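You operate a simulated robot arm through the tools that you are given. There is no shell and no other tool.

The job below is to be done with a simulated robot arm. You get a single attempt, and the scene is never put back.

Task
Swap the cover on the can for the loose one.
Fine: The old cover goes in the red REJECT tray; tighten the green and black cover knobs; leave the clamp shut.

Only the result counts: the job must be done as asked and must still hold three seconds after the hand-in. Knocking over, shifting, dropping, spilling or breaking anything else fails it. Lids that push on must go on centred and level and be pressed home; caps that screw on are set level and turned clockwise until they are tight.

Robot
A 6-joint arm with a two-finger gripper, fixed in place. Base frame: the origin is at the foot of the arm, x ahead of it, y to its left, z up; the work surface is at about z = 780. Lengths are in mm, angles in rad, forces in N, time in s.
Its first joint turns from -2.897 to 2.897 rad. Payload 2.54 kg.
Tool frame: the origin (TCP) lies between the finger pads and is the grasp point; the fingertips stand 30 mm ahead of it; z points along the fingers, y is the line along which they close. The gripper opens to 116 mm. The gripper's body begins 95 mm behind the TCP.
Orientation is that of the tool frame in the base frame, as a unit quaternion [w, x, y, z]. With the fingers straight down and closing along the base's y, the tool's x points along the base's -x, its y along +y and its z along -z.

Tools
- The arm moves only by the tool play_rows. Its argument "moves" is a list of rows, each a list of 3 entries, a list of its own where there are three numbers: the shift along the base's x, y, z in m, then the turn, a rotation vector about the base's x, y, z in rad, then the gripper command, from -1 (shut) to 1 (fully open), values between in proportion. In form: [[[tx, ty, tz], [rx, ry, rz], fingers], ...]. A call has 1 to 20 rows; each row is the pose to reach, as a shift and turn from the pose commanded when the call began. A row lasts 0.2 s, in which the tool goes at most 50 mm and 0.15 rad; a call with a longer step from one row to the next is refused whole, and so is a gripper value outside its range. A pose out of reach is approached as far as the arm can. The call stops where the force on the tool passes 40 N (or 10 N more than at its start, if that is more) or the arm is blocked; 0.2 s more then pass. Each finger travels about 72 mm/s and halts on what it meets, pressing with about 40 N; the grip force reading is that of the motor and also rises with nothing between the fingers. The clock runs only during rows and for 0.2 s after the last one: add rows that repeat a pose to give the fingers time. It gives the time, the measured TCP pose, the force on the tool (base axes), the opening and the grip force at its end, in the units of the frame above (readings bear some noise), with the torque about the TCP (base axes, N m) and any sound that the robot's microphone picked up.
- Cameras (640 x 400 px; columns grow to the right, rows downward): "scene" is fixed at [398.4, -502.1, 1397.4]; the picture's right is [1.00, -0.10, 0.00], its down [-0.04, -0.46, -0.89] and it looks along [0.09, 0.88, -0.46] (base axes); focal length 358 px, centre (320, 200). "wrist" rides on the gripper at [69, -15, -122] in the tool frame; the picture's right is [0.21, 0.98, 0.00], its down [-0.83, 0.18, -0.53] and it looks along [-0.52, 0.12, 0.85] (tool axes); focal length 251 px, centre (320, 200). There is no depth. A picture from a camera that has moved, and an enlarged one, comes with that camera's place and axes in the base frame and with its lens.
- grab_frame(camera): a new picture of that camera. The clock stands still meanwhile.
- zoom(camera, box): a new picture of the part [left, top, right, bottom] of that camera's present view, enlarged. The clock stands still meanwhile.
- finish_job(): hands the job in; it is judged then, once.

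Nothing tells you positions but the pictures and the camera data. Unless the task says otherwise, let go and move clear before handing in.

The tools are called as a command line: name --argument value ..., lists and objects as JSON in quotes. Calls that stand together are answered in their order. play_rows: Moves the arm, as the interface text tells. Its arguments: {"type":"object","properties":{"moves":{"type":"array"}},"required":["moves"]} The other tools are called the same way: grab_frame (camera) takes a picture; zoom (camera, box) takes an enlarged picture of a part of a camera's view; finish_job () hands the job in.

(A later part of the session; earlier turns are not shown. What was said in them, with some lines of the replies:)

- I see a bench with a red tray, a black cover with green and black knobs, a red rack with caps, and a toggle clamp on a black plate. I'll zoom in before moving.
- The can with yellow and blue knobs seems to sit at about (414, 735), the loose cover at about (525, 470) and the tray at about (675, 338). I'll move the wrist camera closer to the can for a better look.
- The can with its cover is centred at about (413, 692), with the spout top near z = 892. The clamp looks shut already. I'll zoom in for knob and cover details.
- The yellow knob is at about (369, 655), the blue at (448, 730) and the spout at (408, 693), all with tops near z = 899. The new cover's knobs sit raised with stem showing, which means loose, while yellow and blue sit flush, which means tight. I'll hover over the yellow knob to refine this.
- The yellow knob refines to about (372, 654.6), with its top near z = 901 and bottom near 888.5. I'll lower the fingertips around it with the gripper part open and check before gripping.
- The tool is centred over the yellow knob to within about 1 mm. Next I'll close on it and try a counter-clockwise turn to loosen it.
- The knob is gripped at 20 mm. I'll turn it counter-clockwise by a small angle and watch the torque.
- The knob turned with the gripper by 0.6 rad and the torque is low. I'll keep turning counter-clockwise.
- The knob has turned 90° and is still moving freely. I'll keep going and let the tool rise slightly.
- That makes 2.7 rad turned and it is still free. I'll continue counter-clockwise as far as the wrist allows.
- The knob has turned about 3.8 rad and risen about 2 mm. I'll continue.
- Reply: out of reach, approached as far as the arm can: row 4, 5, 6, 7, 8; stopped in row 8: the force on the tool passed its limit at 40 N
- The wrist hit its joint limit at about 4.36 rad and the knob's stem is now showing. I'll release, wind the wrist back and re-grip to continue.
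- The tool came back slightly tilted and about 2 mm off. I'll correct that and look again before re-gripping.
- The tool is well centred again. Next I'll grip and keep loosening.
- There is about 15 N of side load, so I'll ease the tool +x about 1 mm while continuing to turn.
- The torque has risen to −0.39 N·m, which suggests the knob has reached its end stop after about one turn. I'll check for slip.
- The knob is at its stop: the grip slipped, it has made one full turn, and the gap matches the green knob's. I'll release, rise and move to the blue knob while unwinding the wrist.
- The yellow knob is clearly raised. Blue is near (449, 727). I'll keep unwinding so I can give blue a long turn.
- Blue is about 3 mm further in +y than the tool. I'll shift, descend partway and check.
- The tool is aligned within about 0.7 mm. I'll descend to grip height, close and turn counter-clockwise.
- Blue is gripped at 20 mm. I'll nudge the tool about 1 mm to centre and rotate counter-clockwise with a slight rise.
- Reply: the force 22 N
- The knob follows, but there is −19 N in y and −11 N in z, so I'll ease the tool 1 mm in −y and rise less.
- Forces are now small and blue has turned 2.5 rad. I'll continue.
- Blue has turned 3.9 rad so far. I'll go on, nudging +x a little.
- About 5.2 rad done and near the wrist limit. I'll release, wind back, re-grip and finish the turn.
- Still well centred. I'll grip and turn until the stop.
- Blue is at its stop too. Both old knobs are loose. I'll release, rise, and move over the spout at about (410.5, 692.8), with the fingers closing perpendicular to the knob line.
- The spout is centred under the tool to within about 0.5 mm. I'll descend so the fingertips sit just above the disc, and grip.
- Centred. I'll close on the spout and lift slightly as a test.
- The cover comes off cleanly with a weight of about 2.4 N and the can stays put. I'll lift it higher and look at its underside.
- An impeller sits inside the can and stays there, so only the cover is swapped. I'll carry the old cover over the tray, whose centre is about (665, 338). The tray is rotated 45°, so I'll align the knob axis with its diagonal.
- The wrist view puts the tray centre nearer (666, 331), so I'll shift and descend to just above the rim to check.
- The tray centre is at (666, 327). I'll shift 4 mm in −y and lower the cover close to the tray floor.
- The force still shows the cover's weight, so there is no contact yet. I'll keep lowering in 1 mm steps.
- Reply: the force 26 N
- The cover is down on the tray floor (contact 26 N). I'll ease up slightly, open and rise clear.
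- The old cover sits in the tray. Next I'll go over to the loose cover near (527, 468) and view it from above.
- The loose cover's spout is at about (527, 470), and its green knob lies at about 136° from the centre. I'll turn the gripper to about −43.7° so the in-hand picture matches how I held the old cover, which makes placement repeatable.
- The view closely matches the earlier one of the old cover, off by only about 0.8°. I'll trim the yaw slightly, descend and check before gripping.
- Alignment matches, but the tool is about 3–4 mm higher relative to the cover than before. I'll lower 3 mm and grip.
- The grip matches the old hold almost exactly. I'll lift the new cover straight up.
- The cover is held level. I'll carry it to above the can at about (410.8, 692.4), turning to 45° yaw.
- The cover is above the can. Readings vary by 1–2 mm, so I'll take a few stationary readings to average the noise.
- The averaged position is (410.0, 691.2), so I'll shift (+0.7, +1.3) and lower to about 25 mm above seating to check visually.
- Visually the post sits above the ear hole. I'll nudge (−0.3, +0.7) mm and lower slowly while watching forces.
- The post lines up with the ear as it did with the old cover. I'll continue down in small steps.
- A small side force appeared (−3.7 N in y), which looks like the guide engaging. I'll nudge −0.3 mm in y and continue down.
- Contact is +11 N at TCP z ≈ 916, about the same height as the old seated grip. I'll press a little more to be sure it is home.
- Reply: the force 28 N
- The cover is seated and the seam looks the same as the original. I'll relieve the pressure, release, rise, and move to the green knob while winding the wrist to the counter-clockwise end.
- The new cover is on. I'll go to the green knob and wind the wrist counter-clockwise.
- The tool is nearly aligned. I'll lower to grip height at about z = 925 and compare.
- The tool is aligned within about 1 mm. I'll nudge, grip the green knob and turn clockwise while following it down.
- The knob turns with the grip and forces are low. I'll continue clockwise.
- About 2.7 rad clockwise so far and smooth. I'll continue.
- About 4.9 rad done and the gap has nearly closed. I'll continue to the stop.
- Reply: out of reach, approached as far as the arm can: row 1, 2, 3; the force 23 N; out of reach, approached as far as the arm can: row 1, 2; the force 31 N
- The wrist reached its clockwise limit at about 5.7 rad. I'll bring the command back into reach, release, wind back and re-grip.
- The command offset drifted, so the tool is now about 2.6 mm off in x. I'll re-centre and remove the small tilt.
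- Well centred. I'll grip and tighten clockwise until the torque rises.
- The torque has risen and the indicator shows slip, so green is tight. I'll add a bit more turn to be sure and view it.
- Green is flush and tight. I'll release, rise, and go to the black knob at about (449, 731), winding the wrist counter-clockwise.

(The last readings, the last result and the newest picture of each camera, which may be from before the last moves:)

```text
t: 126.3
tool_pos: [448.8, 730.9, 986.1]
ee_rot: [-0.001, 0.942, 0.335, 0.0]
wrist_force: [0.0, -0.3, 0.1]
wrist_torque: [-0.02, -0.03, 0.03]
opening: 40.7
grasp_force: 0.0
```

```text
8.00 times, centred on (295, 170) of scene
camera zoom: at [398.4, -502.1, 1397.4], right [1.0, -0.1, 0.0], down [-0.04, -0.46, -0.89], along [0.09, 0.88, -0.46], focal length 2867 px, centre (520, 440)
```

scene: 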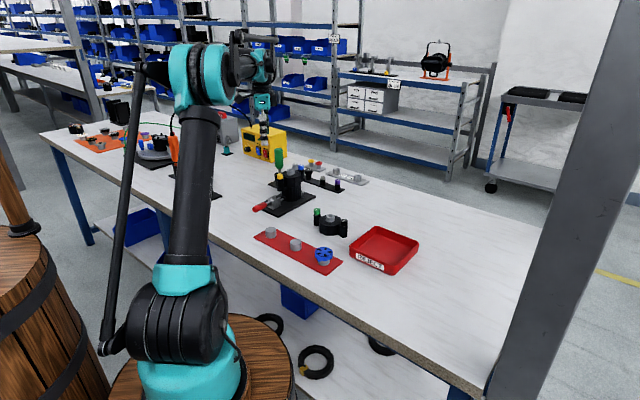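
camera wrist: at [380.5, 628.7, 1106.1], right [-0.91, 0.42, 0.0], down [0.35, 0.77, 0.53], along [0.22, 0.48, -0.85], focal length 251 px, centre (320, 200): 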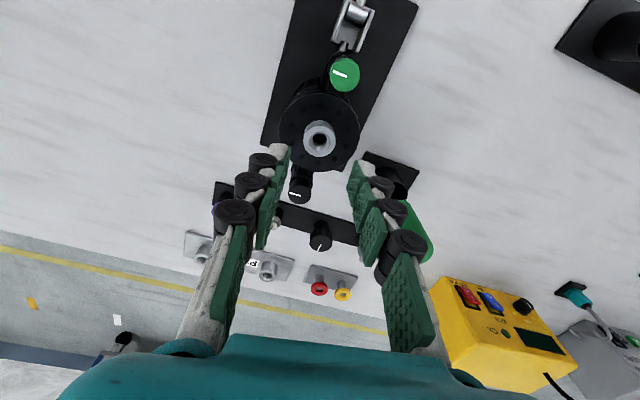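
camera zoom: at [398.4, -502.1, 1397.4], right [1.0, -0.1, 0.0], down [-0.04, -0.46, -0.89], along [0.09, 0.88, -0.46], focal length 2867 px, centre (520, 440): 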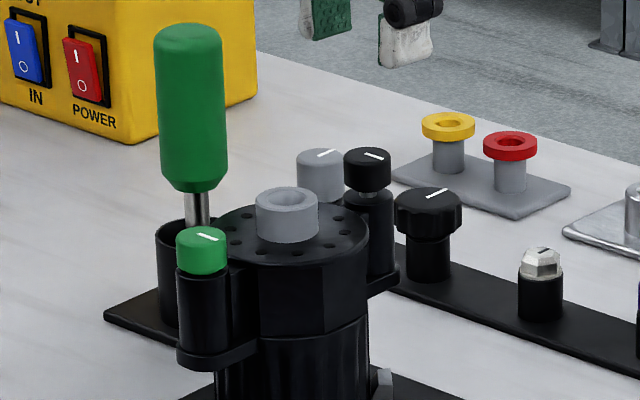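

Black is close to centred. I'll descend to grip height.

play_rows --moves '[[[0.0005, 0.0007, -0.02], [0, 0, 0], -0.3], [[0.0005, 0.0007, -0.04], [0, 0, 0], -0.35], [[0.0005, 0.0007, -0.055], [0, 0, 0], -0.35], [[0.0005, 0.0007, -0.0605], [0, 0, 0], -0.35], [[0.0005, 0.0007, -0.0605], [0, 0, 0], -0.35]]'

zoom --camera "wrist" --box '[240, 80, 400, 200]'

zoom --camera "scene" --box '[280, 155, 316, 181]'

```text
t: 127.5
tool_pos: [449.6, 733.2, 924.3]
ee_rot: [0.0, 0.942, 0.335, 0.001]
wrist_force: [0.0, 0.4, -0.2]
wrist_torque: [-0.01, 0.02, 0.03]
opening: 37.5
grasp_force: 0.1
```

```text
3.33 times, centred on (320, 140) of wrist
camera zoom: at [493.7, 788.0, 1046.9], right [0.78, -0.62, 0.0], down [-0.53, -0.66, 0.53], along [-0.33, -0.42, -0.85], focal length 838 px, centre (320, 400)
```

zoom: 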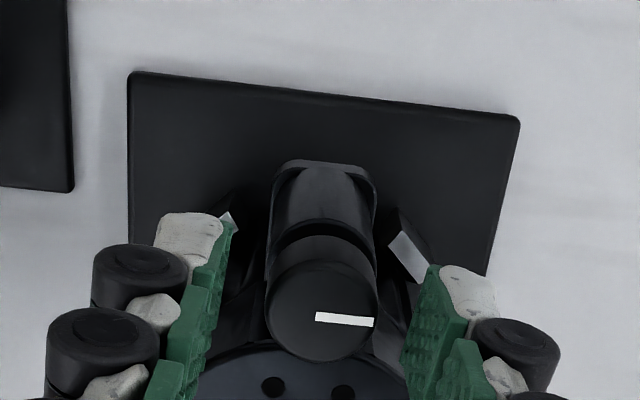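

```text
15.38 times, centred on (298, 168) of scene
camera zoom: at [398.4, -502.1, 1397.4], right [1.0, -0.1, 0.0], down [-0.04, -0.46, -0.89], along [0.09, 0.88, -0.46], focal length 5514 px, centre (658, 692)
```

zoom: 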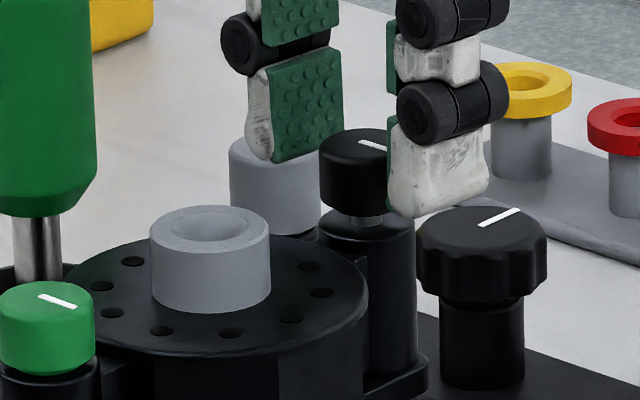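

Aligned. I'll grip black and turn clockwise.

play_rows --moves '[[[0, 0, 0], [0, 0, 0], -1], [[0, 0, 0], [0, 0, 0], -1], [[0, 0, 0], [0, 0, 0], -1], [[0, 0, -0.0001], [0, 0, -0.14], -1], [[0, 0, -0.0002], [0, 0, -0.28], -1], [[0, 0, -0.0003], [0, 0, -0.42], -1], [[0, 0, -0.0003], [0, 0, -0.56], -1], [[0, 0, -0.0004], [0, 0, -0.7], -1], [[0, 0, -0.0005], [0, 0, -0.84], -1], [[0, 0, -0.0006], [0, 0, -0.98], -1], [[0, 0, -0.0007], [0, 0, -1.12], -1], [[0, 0, -0.0008], [0, 0, -1.26], -1]]'

zoom --camera "wrist" --box '[240, 80, 400, 200]'

```text
t: 130.1
tool_pos: [449.1, 731.4, 923.6]
ee_rot: [0.0, 0.959, -0.284, 0.0]
wrist_force: [3.4, 6.1, 0.5]
wrist_torque: [0.17, -0.04, -0.02]
opening: 20.2
grasp_force: 40.2
```

```text
3.33 times, centred on (320, 140) of wrist
camera zoom: at [515.8, 706.3, 1046.2], right [-0.36, -0.93, 0.0], down [-0.79, 0.3, 0.53], along [-0.5, 0.19, -0.85], focal length 838 px, centre (320, 400)
```

zoom: 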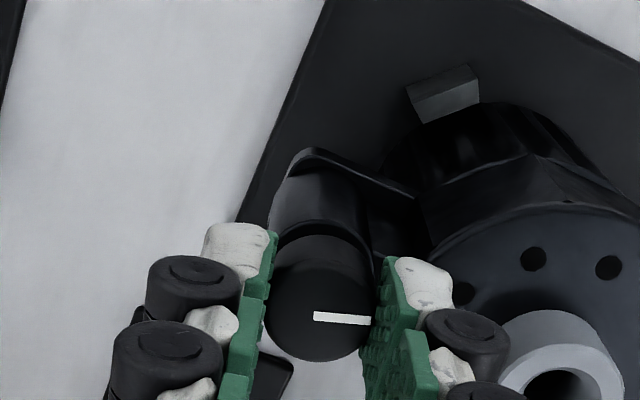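

Black turns smoothly. I'll continue clockwise.

play_rows --moves '[[[0.0001, 0.0002, -0.0001], [0, 0, -0.14], -1], [[0.0002, 0.0004, -0.0002], [0, 0, -0.28], -1], [[0.0002, 0.0004, -0.0003], [0, 0, -0.42], -1], [[0.0002, 0.0004, -0.0003], [0, 0, -0.56], -1], [[0.0002, 0.0004, -0.0004], [0, 0, -0.7], -1], [[0.0002, 0.0004, -0.0005], [0, 0, -0.84], -1], [[0.0002, 0.0004, -0.0006], [0, 0, -0.98], -1], [[0.0002, 0.0004, -0.0007], [0, 0, -1.12], -1], [[0.0002, 0.0004, -0.0008], [0, 0, -1.26], -1]]'

play_rows --moves '[[[0, 0, -0.0001], [0, 0, -0.14], -1], [[0, 0, -0.0002], [0, 0, -0.28], -1], [[0, 0, -0.0003], [0, 0, -0.42], -1], [[0, 0, -0.0003], [0, 0, -0.56], -1], [[0, 0, -0.0004], [0, 0, -0.7], -1], [[0, 0, -0.0005], [0, 0, -0.84], -1], [[0, 0, -0.0006], [0, 0, -0.98], -1], [[0, 0, -0.0007], [0, 0, -1.12], -1], [[0, 0, -0.0008], [0, 0, -1.26], -1]]'

zoom --camera "wrist" --box '[240, 80, 400, 200]'

zoom --camera "scene" --box '[280, 155, 316, 181]'

```text
t: 132.1
tool_pos: [449.4, 733.2, 924.1]
ee_rot: [-0.001, -0.606, 0.795, -0.001]
wrist_force: [-12.2, -19.1, -9.1]
wrist_torque: [-0.74, 0.48, 0.02]
opening: 20.2
grasp_force: 40.2
```

```text
t: 134.1
tool_pos: [449.6, 732.2, 923.5]
ee_rot: [0.0, -0.021, 1.0, 0.0]
wrist_force: [-4.5, -7.9, -2.7]
wrist_torque: [-0.21, -0.09, 0.03]
opening: 20.4
grasp_force: 39.6
```

```text
3.33 times, centred on (320, 140) of wrist
camera zoom: at [381.7, 714.4, 1045.0], right [-0.25, 0.97, 0.0], down [0.82, 0.22, 0.53], along [0.52, 0.14, -0.85], focal length 838 px, centre (320, 400)
```

zoom: 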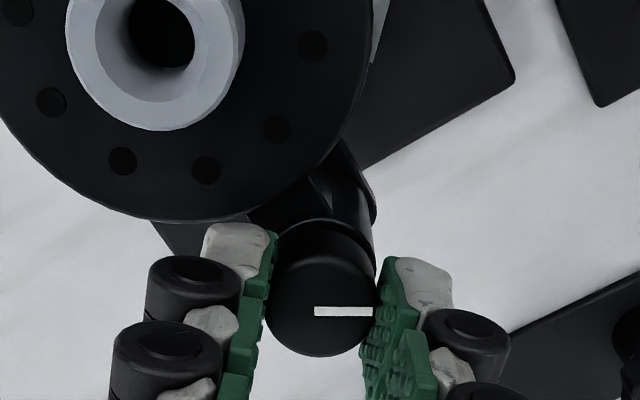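

```text
15.38 times, centred on (298, 168) of scene
camera zoom: at [398.4, -502.1, 1397.4], right [1.0, -0.1, 0.0], down [-0.04, -0.46, -0.89], along [0.09, 0.88, -0.46], focal length 5514 px, centre (658, 692)
```

zoom: 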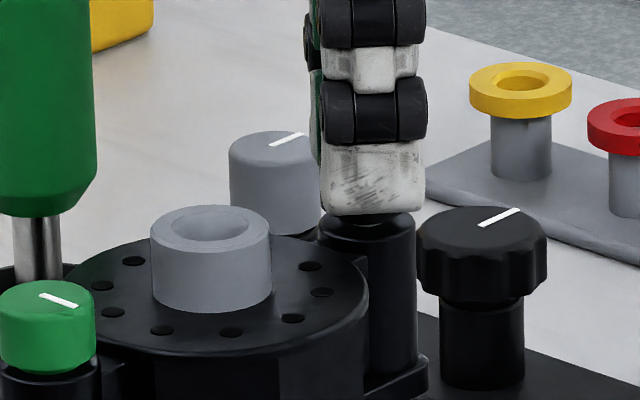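

About 3.8 rad clockwise. I'll ease the small side load and continue to near the wrist limit.

play_rows --moves '[[[-0.0003, -0.0005, -0.0001], [0, 0, -0.14], -1], [[-0.0003, -0.0006, -0.0002], [0, 0, -0.28], -1], [[-0.0003, -0.0006, -0.0003], [0, 0, -0.42], -1], [[-0.0003, -0.0006, -0.0004], [0, 0, -0.56], -1], [[-0.0003, -0.0006, -0.0005], [0, 0, -0.7], -1], [[-0.0003, -0.0006, -0.0006], [0, 0, -0.84], -1], [[-0.0003, -0.0006, -0.0007], [0, 0, -0.98], -1], [[-0.0003, -0.0006, -0.0008], [0, 0, -1.12], -1], [[-0.0003, -0.0006, -0.0009], [0, 0, -1.26], -1], [[-0.0003, -0.0006, -0.001], [0, 0, -1.4], -1], [[-0.0003, -0.0006, -0.001], [0, 0, -1.52], -1]]'

zoom --camera "wrist" --box '[240, 80, 400, 200]'

zoom --camera "scene" --box '[280, 155, 316, 181]'

```text
t: 136.5
tool_pos: [449.5, 732.2, 922.2]
ee_rot: [0.0, 0.674, 0.739, -0.001]
wrist_force: [-3.6, -5.0, -1.4]
wrist_torque: [-0.44, 0.09, 0.01]
opening: 20.0
grasp_force: 39.9
```

```text
3.33 times, centred on (320, 140) of wrist
camera zoom: at [428.3, 799.1, 1044.1], right [0.95, 0.3, 0.0], down [0.26, -0.81, 0.53], along [0.16, -0.51, -0.85], focal length 838 px, centre (320, 400)
```

zoom: 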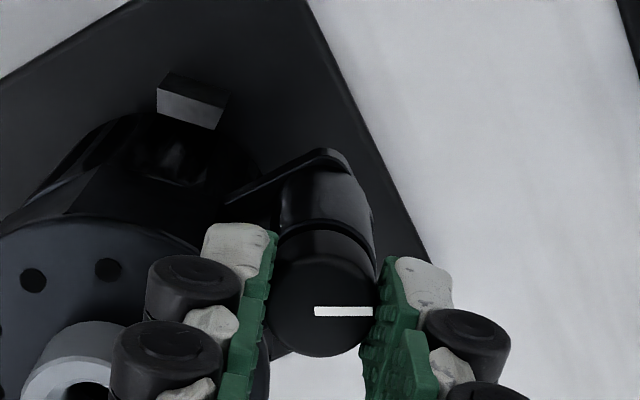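

```text
15.38 times, centred on (298, 168) of scene
camera zoom: at [398.4, -502.1, 1397.4], right [1.0, -0.1, 0.0], down [-0.04, -0.46, -0.89], along [0.09, 0.88, -0.46], focal length 5514 px, centre (658, 692)
```

zoom: 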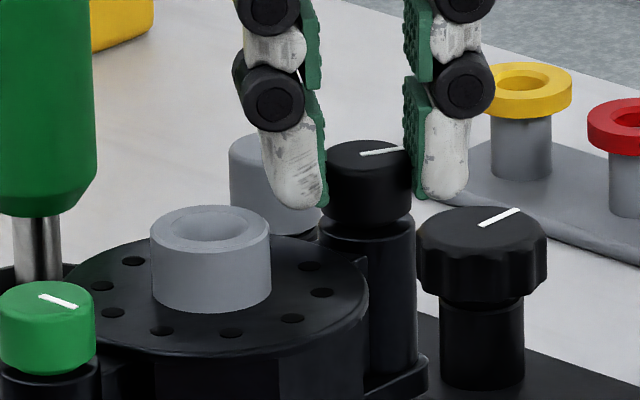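

About 5.3 rad done. I'll release, wind back and re-grip for the final tightening.

play_rows --moves '[[[0, 0, 0], [0, 0, 0], -0.35], [[0, 0, 0], [0, 0, 0], -0.35], [[0, 0, 0], [0, 0, 0.148], -0.35], [[0, 0, 0], [0, 0, 0.296], -0.35], [[0, 0, 0], [0, 0, 0.444], -0.35], [[0, 0, 0], [0, 0, 0.592], -0.35], [[0, 0, 0], [0, 0, 0.74], -0.35], [[0, 0, 0], [0, 0, 0.888], -0.35], [[0, 0, 0], [0, 0, 1.036], -0.35], [[0, 0, 0], [0, 0, 1.184], -0.35], [[0, 0, 0], [0, 0, 1.332], -0.35], [[0, 0, 0], [0, 0, 1.48], -0.35], [[0, 0, 0], [0, 0, 1.628], -0.35], [[0, 0, 0], [0, 0, 1.776], -0.35], [[0, 0, 0], [0, 0, 1.924], -0.35], [[0, 0, 0], [0, 0, 2.072], -0.35], [[0, 0, 0], [0, 0, 2.2], -0.35]]'

zoom --camera "wrist" --box '[240, 80, 400, 200]'

```text
t: 140.1
tool_pos: [448.5, 731.4, 921.5]
ee_rot: [0.0, -0.355, 0.935, 0.0]
wrist_force: [0.8, 0.9, 0.3]
wrist_torque: [-0.02, 0.02, 0.0]
opening: 37.5
grasp_force: 0.2
```

```text
3.33 times, centred on (320, 140) of wrist
camera zoom: at [407.6, 674.8, 1043.6], right [-0.81, 0.59, 0.0], down [0.5, 0.68, 0.53], along [0.31, 0.43, -0.85], focal length 838 px, centre (320, 400)
```

zoom: 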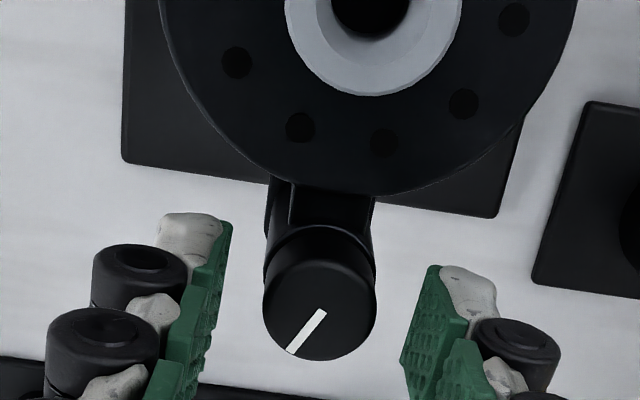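

Still centred. I'll grip and tighten until slip.

play_rows --moves '[[[0, 0, 0], [0, 0, 0], -1], [[0, 0, 0], [0, 0, 0], -1], [[0, 0, 0], [0, 0, 0], -1], [[0, 0, -0.0001], [0, 0, -0.14], -1], [[0, 0, -0.0002], [0, 0, -0.28], -1], [[0, 0, -0.0003], [0, 0, -0.42], -1], [[0, 0, -0.0003], [0, 0, -0.56], -1], [[0, 0, -0.0004], [0, 0, -0.7], -1], [[0, 0, -0.0005], [0, 0, -0.84], -1]]'

play_rows --moves '[[[0, 0, -0.0001], [0, 0, -0.14], -1], [[0, 0, -0.0002], [0, 0, -0.28], -1], [[0, 0, -0.0002], [0, 0, -0.42], -1]]'

zoom --camera "wrist" --box '[240, 80, 400, 200]'

play_rows --moves '[[[0, 0, 0], [0, 0, -0.14], -1], [[0, 0, 0], [0, 0, -0.28], -1], [[0, 0, 0], [0, 0, -0.42], -1]]'

zoom --camera "wrist" --box '[240, 80, 400, 200]'

```text
t: 142.1
tool_pos: [449.1, 732.9, 921.0]
ee_rot: [-0.001, 0.06, 0.998, -0.001]
wrist_force: [-2.1, -4.1, -2.9]
wrist_torque: [-0.03, 0.02, 0.0]
opening: 20.4
grasp_force: 40.4
```

```text
t: 142.9
tool_pos: [449.6, 732.4, 921.2]
ee_rot: [0.0, 0.266, 0.964, -0.001]
wrist_force: [0.0, -7.1, -1.7]
wrist_torque: [-0.26, -0.13, 0.31]
opening: 20.3
grasp_force: 40.0
```

```text
3.33 times, centred on (320, 140) of wrist
camera zoom: at [382.9, 754.5, 1043.2], right [0.32, 0.95, 0.0], down [0.8, -0.27, 0.53], along [0.51, -0.17, -0.85], focal length 838 px, centre (320, 400)
```

zoom: 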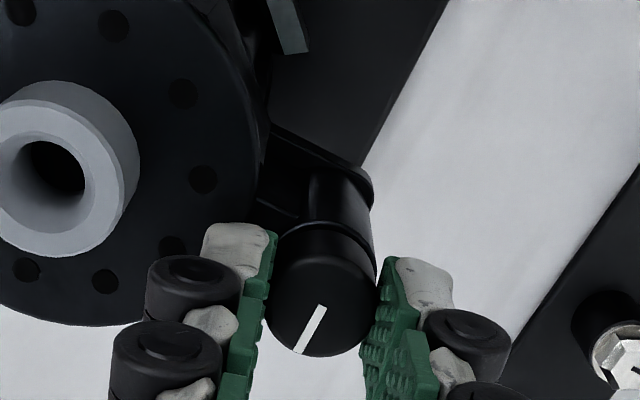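

```text
t: 143.7
tool_pos: [448.8, 732.6, 921.4]
ee_rot: [0.0, 0.46, 0.888, 0.0]
wrist_force: [-2.1, -1.1, 0.4]
wrist_torque: [0.06, 0.04, 0.37]
opening: 20.4
grasp_force: 40.4
```

```text
3.33 times, centred on (320, 140) of wrist
camera zoom: at [397.4, 780.1, 1043.3], right [0.68, 0.74, 0.0], down [0.62, -0.57, 0.53], along [0.39, -0.36, -0.85], focal length 838 px, centre (320, 400)
```

zoom: 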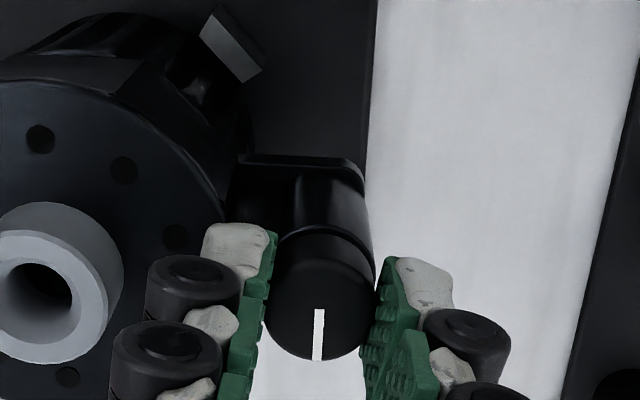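

Black is tight: 0.37 N·m with the grip slipping. I'll release, rise clear and inspect everything.

play_rows --moves '[[[0, 0, 0], [0, 0, 0], -0.3], [[0, 0, 0], [0, 0, 0], -0.3], [[0, 0, 0.03], [0, 0, 0], -0.3], [[0, 0, 0.07], [0, 0, 0], -0.3], [[0, 0, 0.11], [0, 0, 0], -0.3], [[0, 0, 0.14], [0, 0, 0.14], -0.3], [[0, 0, 0.14], [0, 0, 0.28], -0.3], [[-0.015, -0.015, 0.14], [0, 0, 0.42], -0.3], [[-0.03, -0.03, 0.14], [0, 0, 0.56], -0.3], [[-0.04, -0.04, 0.14], [0, 0, 0.7], -0.3], [[-0.04, -0.04, 0.14], [0, 0, 0.84], -0.3], [[-0.04, -0.04, 0.14], [0, 0, 0.956], -0.3]]'

grab_frame --camera "wrist"

zoom --camera "scene" --box '[265, 160, 313, 205]'

zoom --camera "scene" --box '[240, 155, 432, 285]'

zoom --camera "wrist" --box '[240, 20, 400, 200]'

```text
t: 146.3
tool_pos: [407.8, 691.9, 1062.3]
ee_rot: [0.0, -0.001, 1.0, -0.001]
wrist_force: [0.3, -0.2, 0.6]
wrist_torque: [-0.01, 0.03, -0.04]
opening: 40.6
grasp_force: 0.0
```

```text
taken
camera wrist: at [340.1, 676.8, 1183.7], right [-0.22, 0.98, 0.0], down [0.83, 0.18, 0.53], along [0.52, 0.12, -0.85], focal length 251 px, centre (320, 200)
```

wrist: 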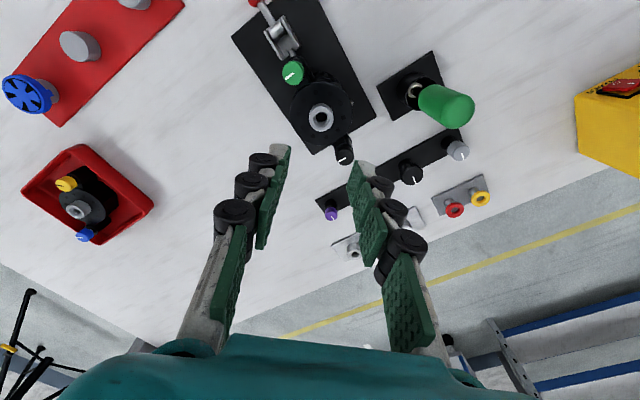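

```text
8.89 times, centred on (289, 182) of scene
camera zoom: at [398.4, -502.1, 1397.4], right [1.0, -0.1, 0.0], down [-0.04, -0.46, -0.89], along [0.09, 0.88, -0.46], focal length 3186 px, centre (596, 356)
```

zoom: 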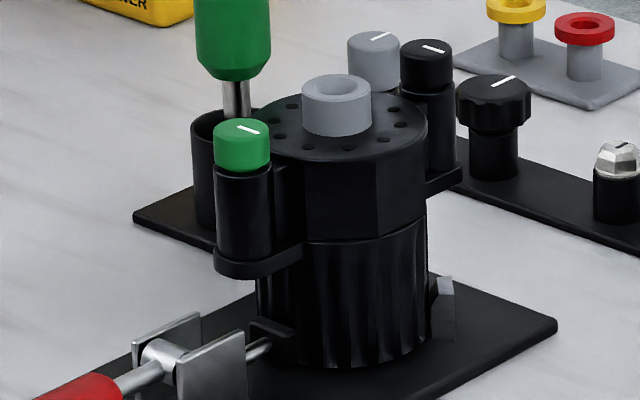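

```text
3.08 times, centred on (336, 220) of scene
camera zoom: at [398.4, -502.1, 1397.4], right [1.0, -0.1, 0.0], down [-0.04, -0.46, -0.89], along [0.09, 0.88, -0.46], focal length 1103 px, centre (271, 138)
```

zoom: 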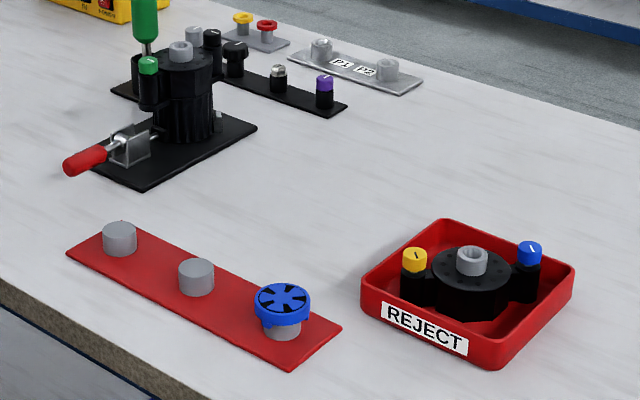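

```text
2.22 times, centred on (320, 110) of wrist
camera zoom: at [340.1, 676.8, 1183.7], right [-0.22, 0.98, 0.0], down [0.83, 0.18, 0.53], along [0.52, 0.12, -0.85], focal length 559 px, centre (320, 400)
```

zoom: 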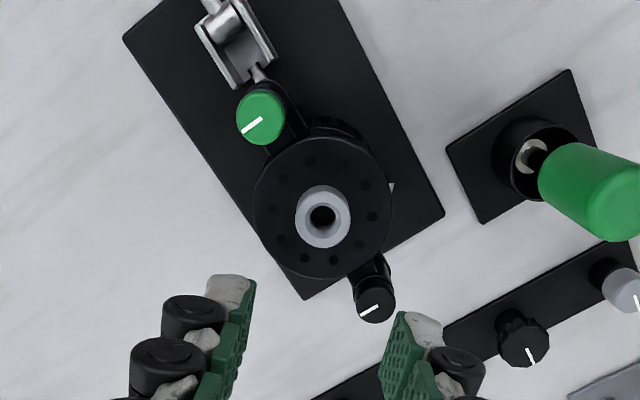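

Both knobs sit flush, with their indicators at the same angle as on the original tight cover. The old cover is in the REJECT tray, the clamp is still shut, and nothing else appears moved. The arm is clear, so I'm handing in.

finish_job

```text
The job is handed in.
```

The loose cover is now on the can and its green and black knobs are tight. The old cover is in the red REJECT tray. I've handed the job in but got no pass or fail result back.

- **Old cover:** I unscrewed the yellow and blue knobs one full turn each, lifted the cover off by its spout and set it flat in the tray.
- **New cover:** It went on in the old cover's position and was pressed home with about 26 N. The seam looks the same as it did originally.
- **Knobs:** I turned green and black clockwise until the gripper slipped on them. Both sit flush, with their marker lines at the same angle as the old cover's tight knobs.
- **Clamp and surroundings:** I didn't touch the clamp and it is still shut. The last pictures show nothing else knocked or moved, and the arm was clear when I handed in.
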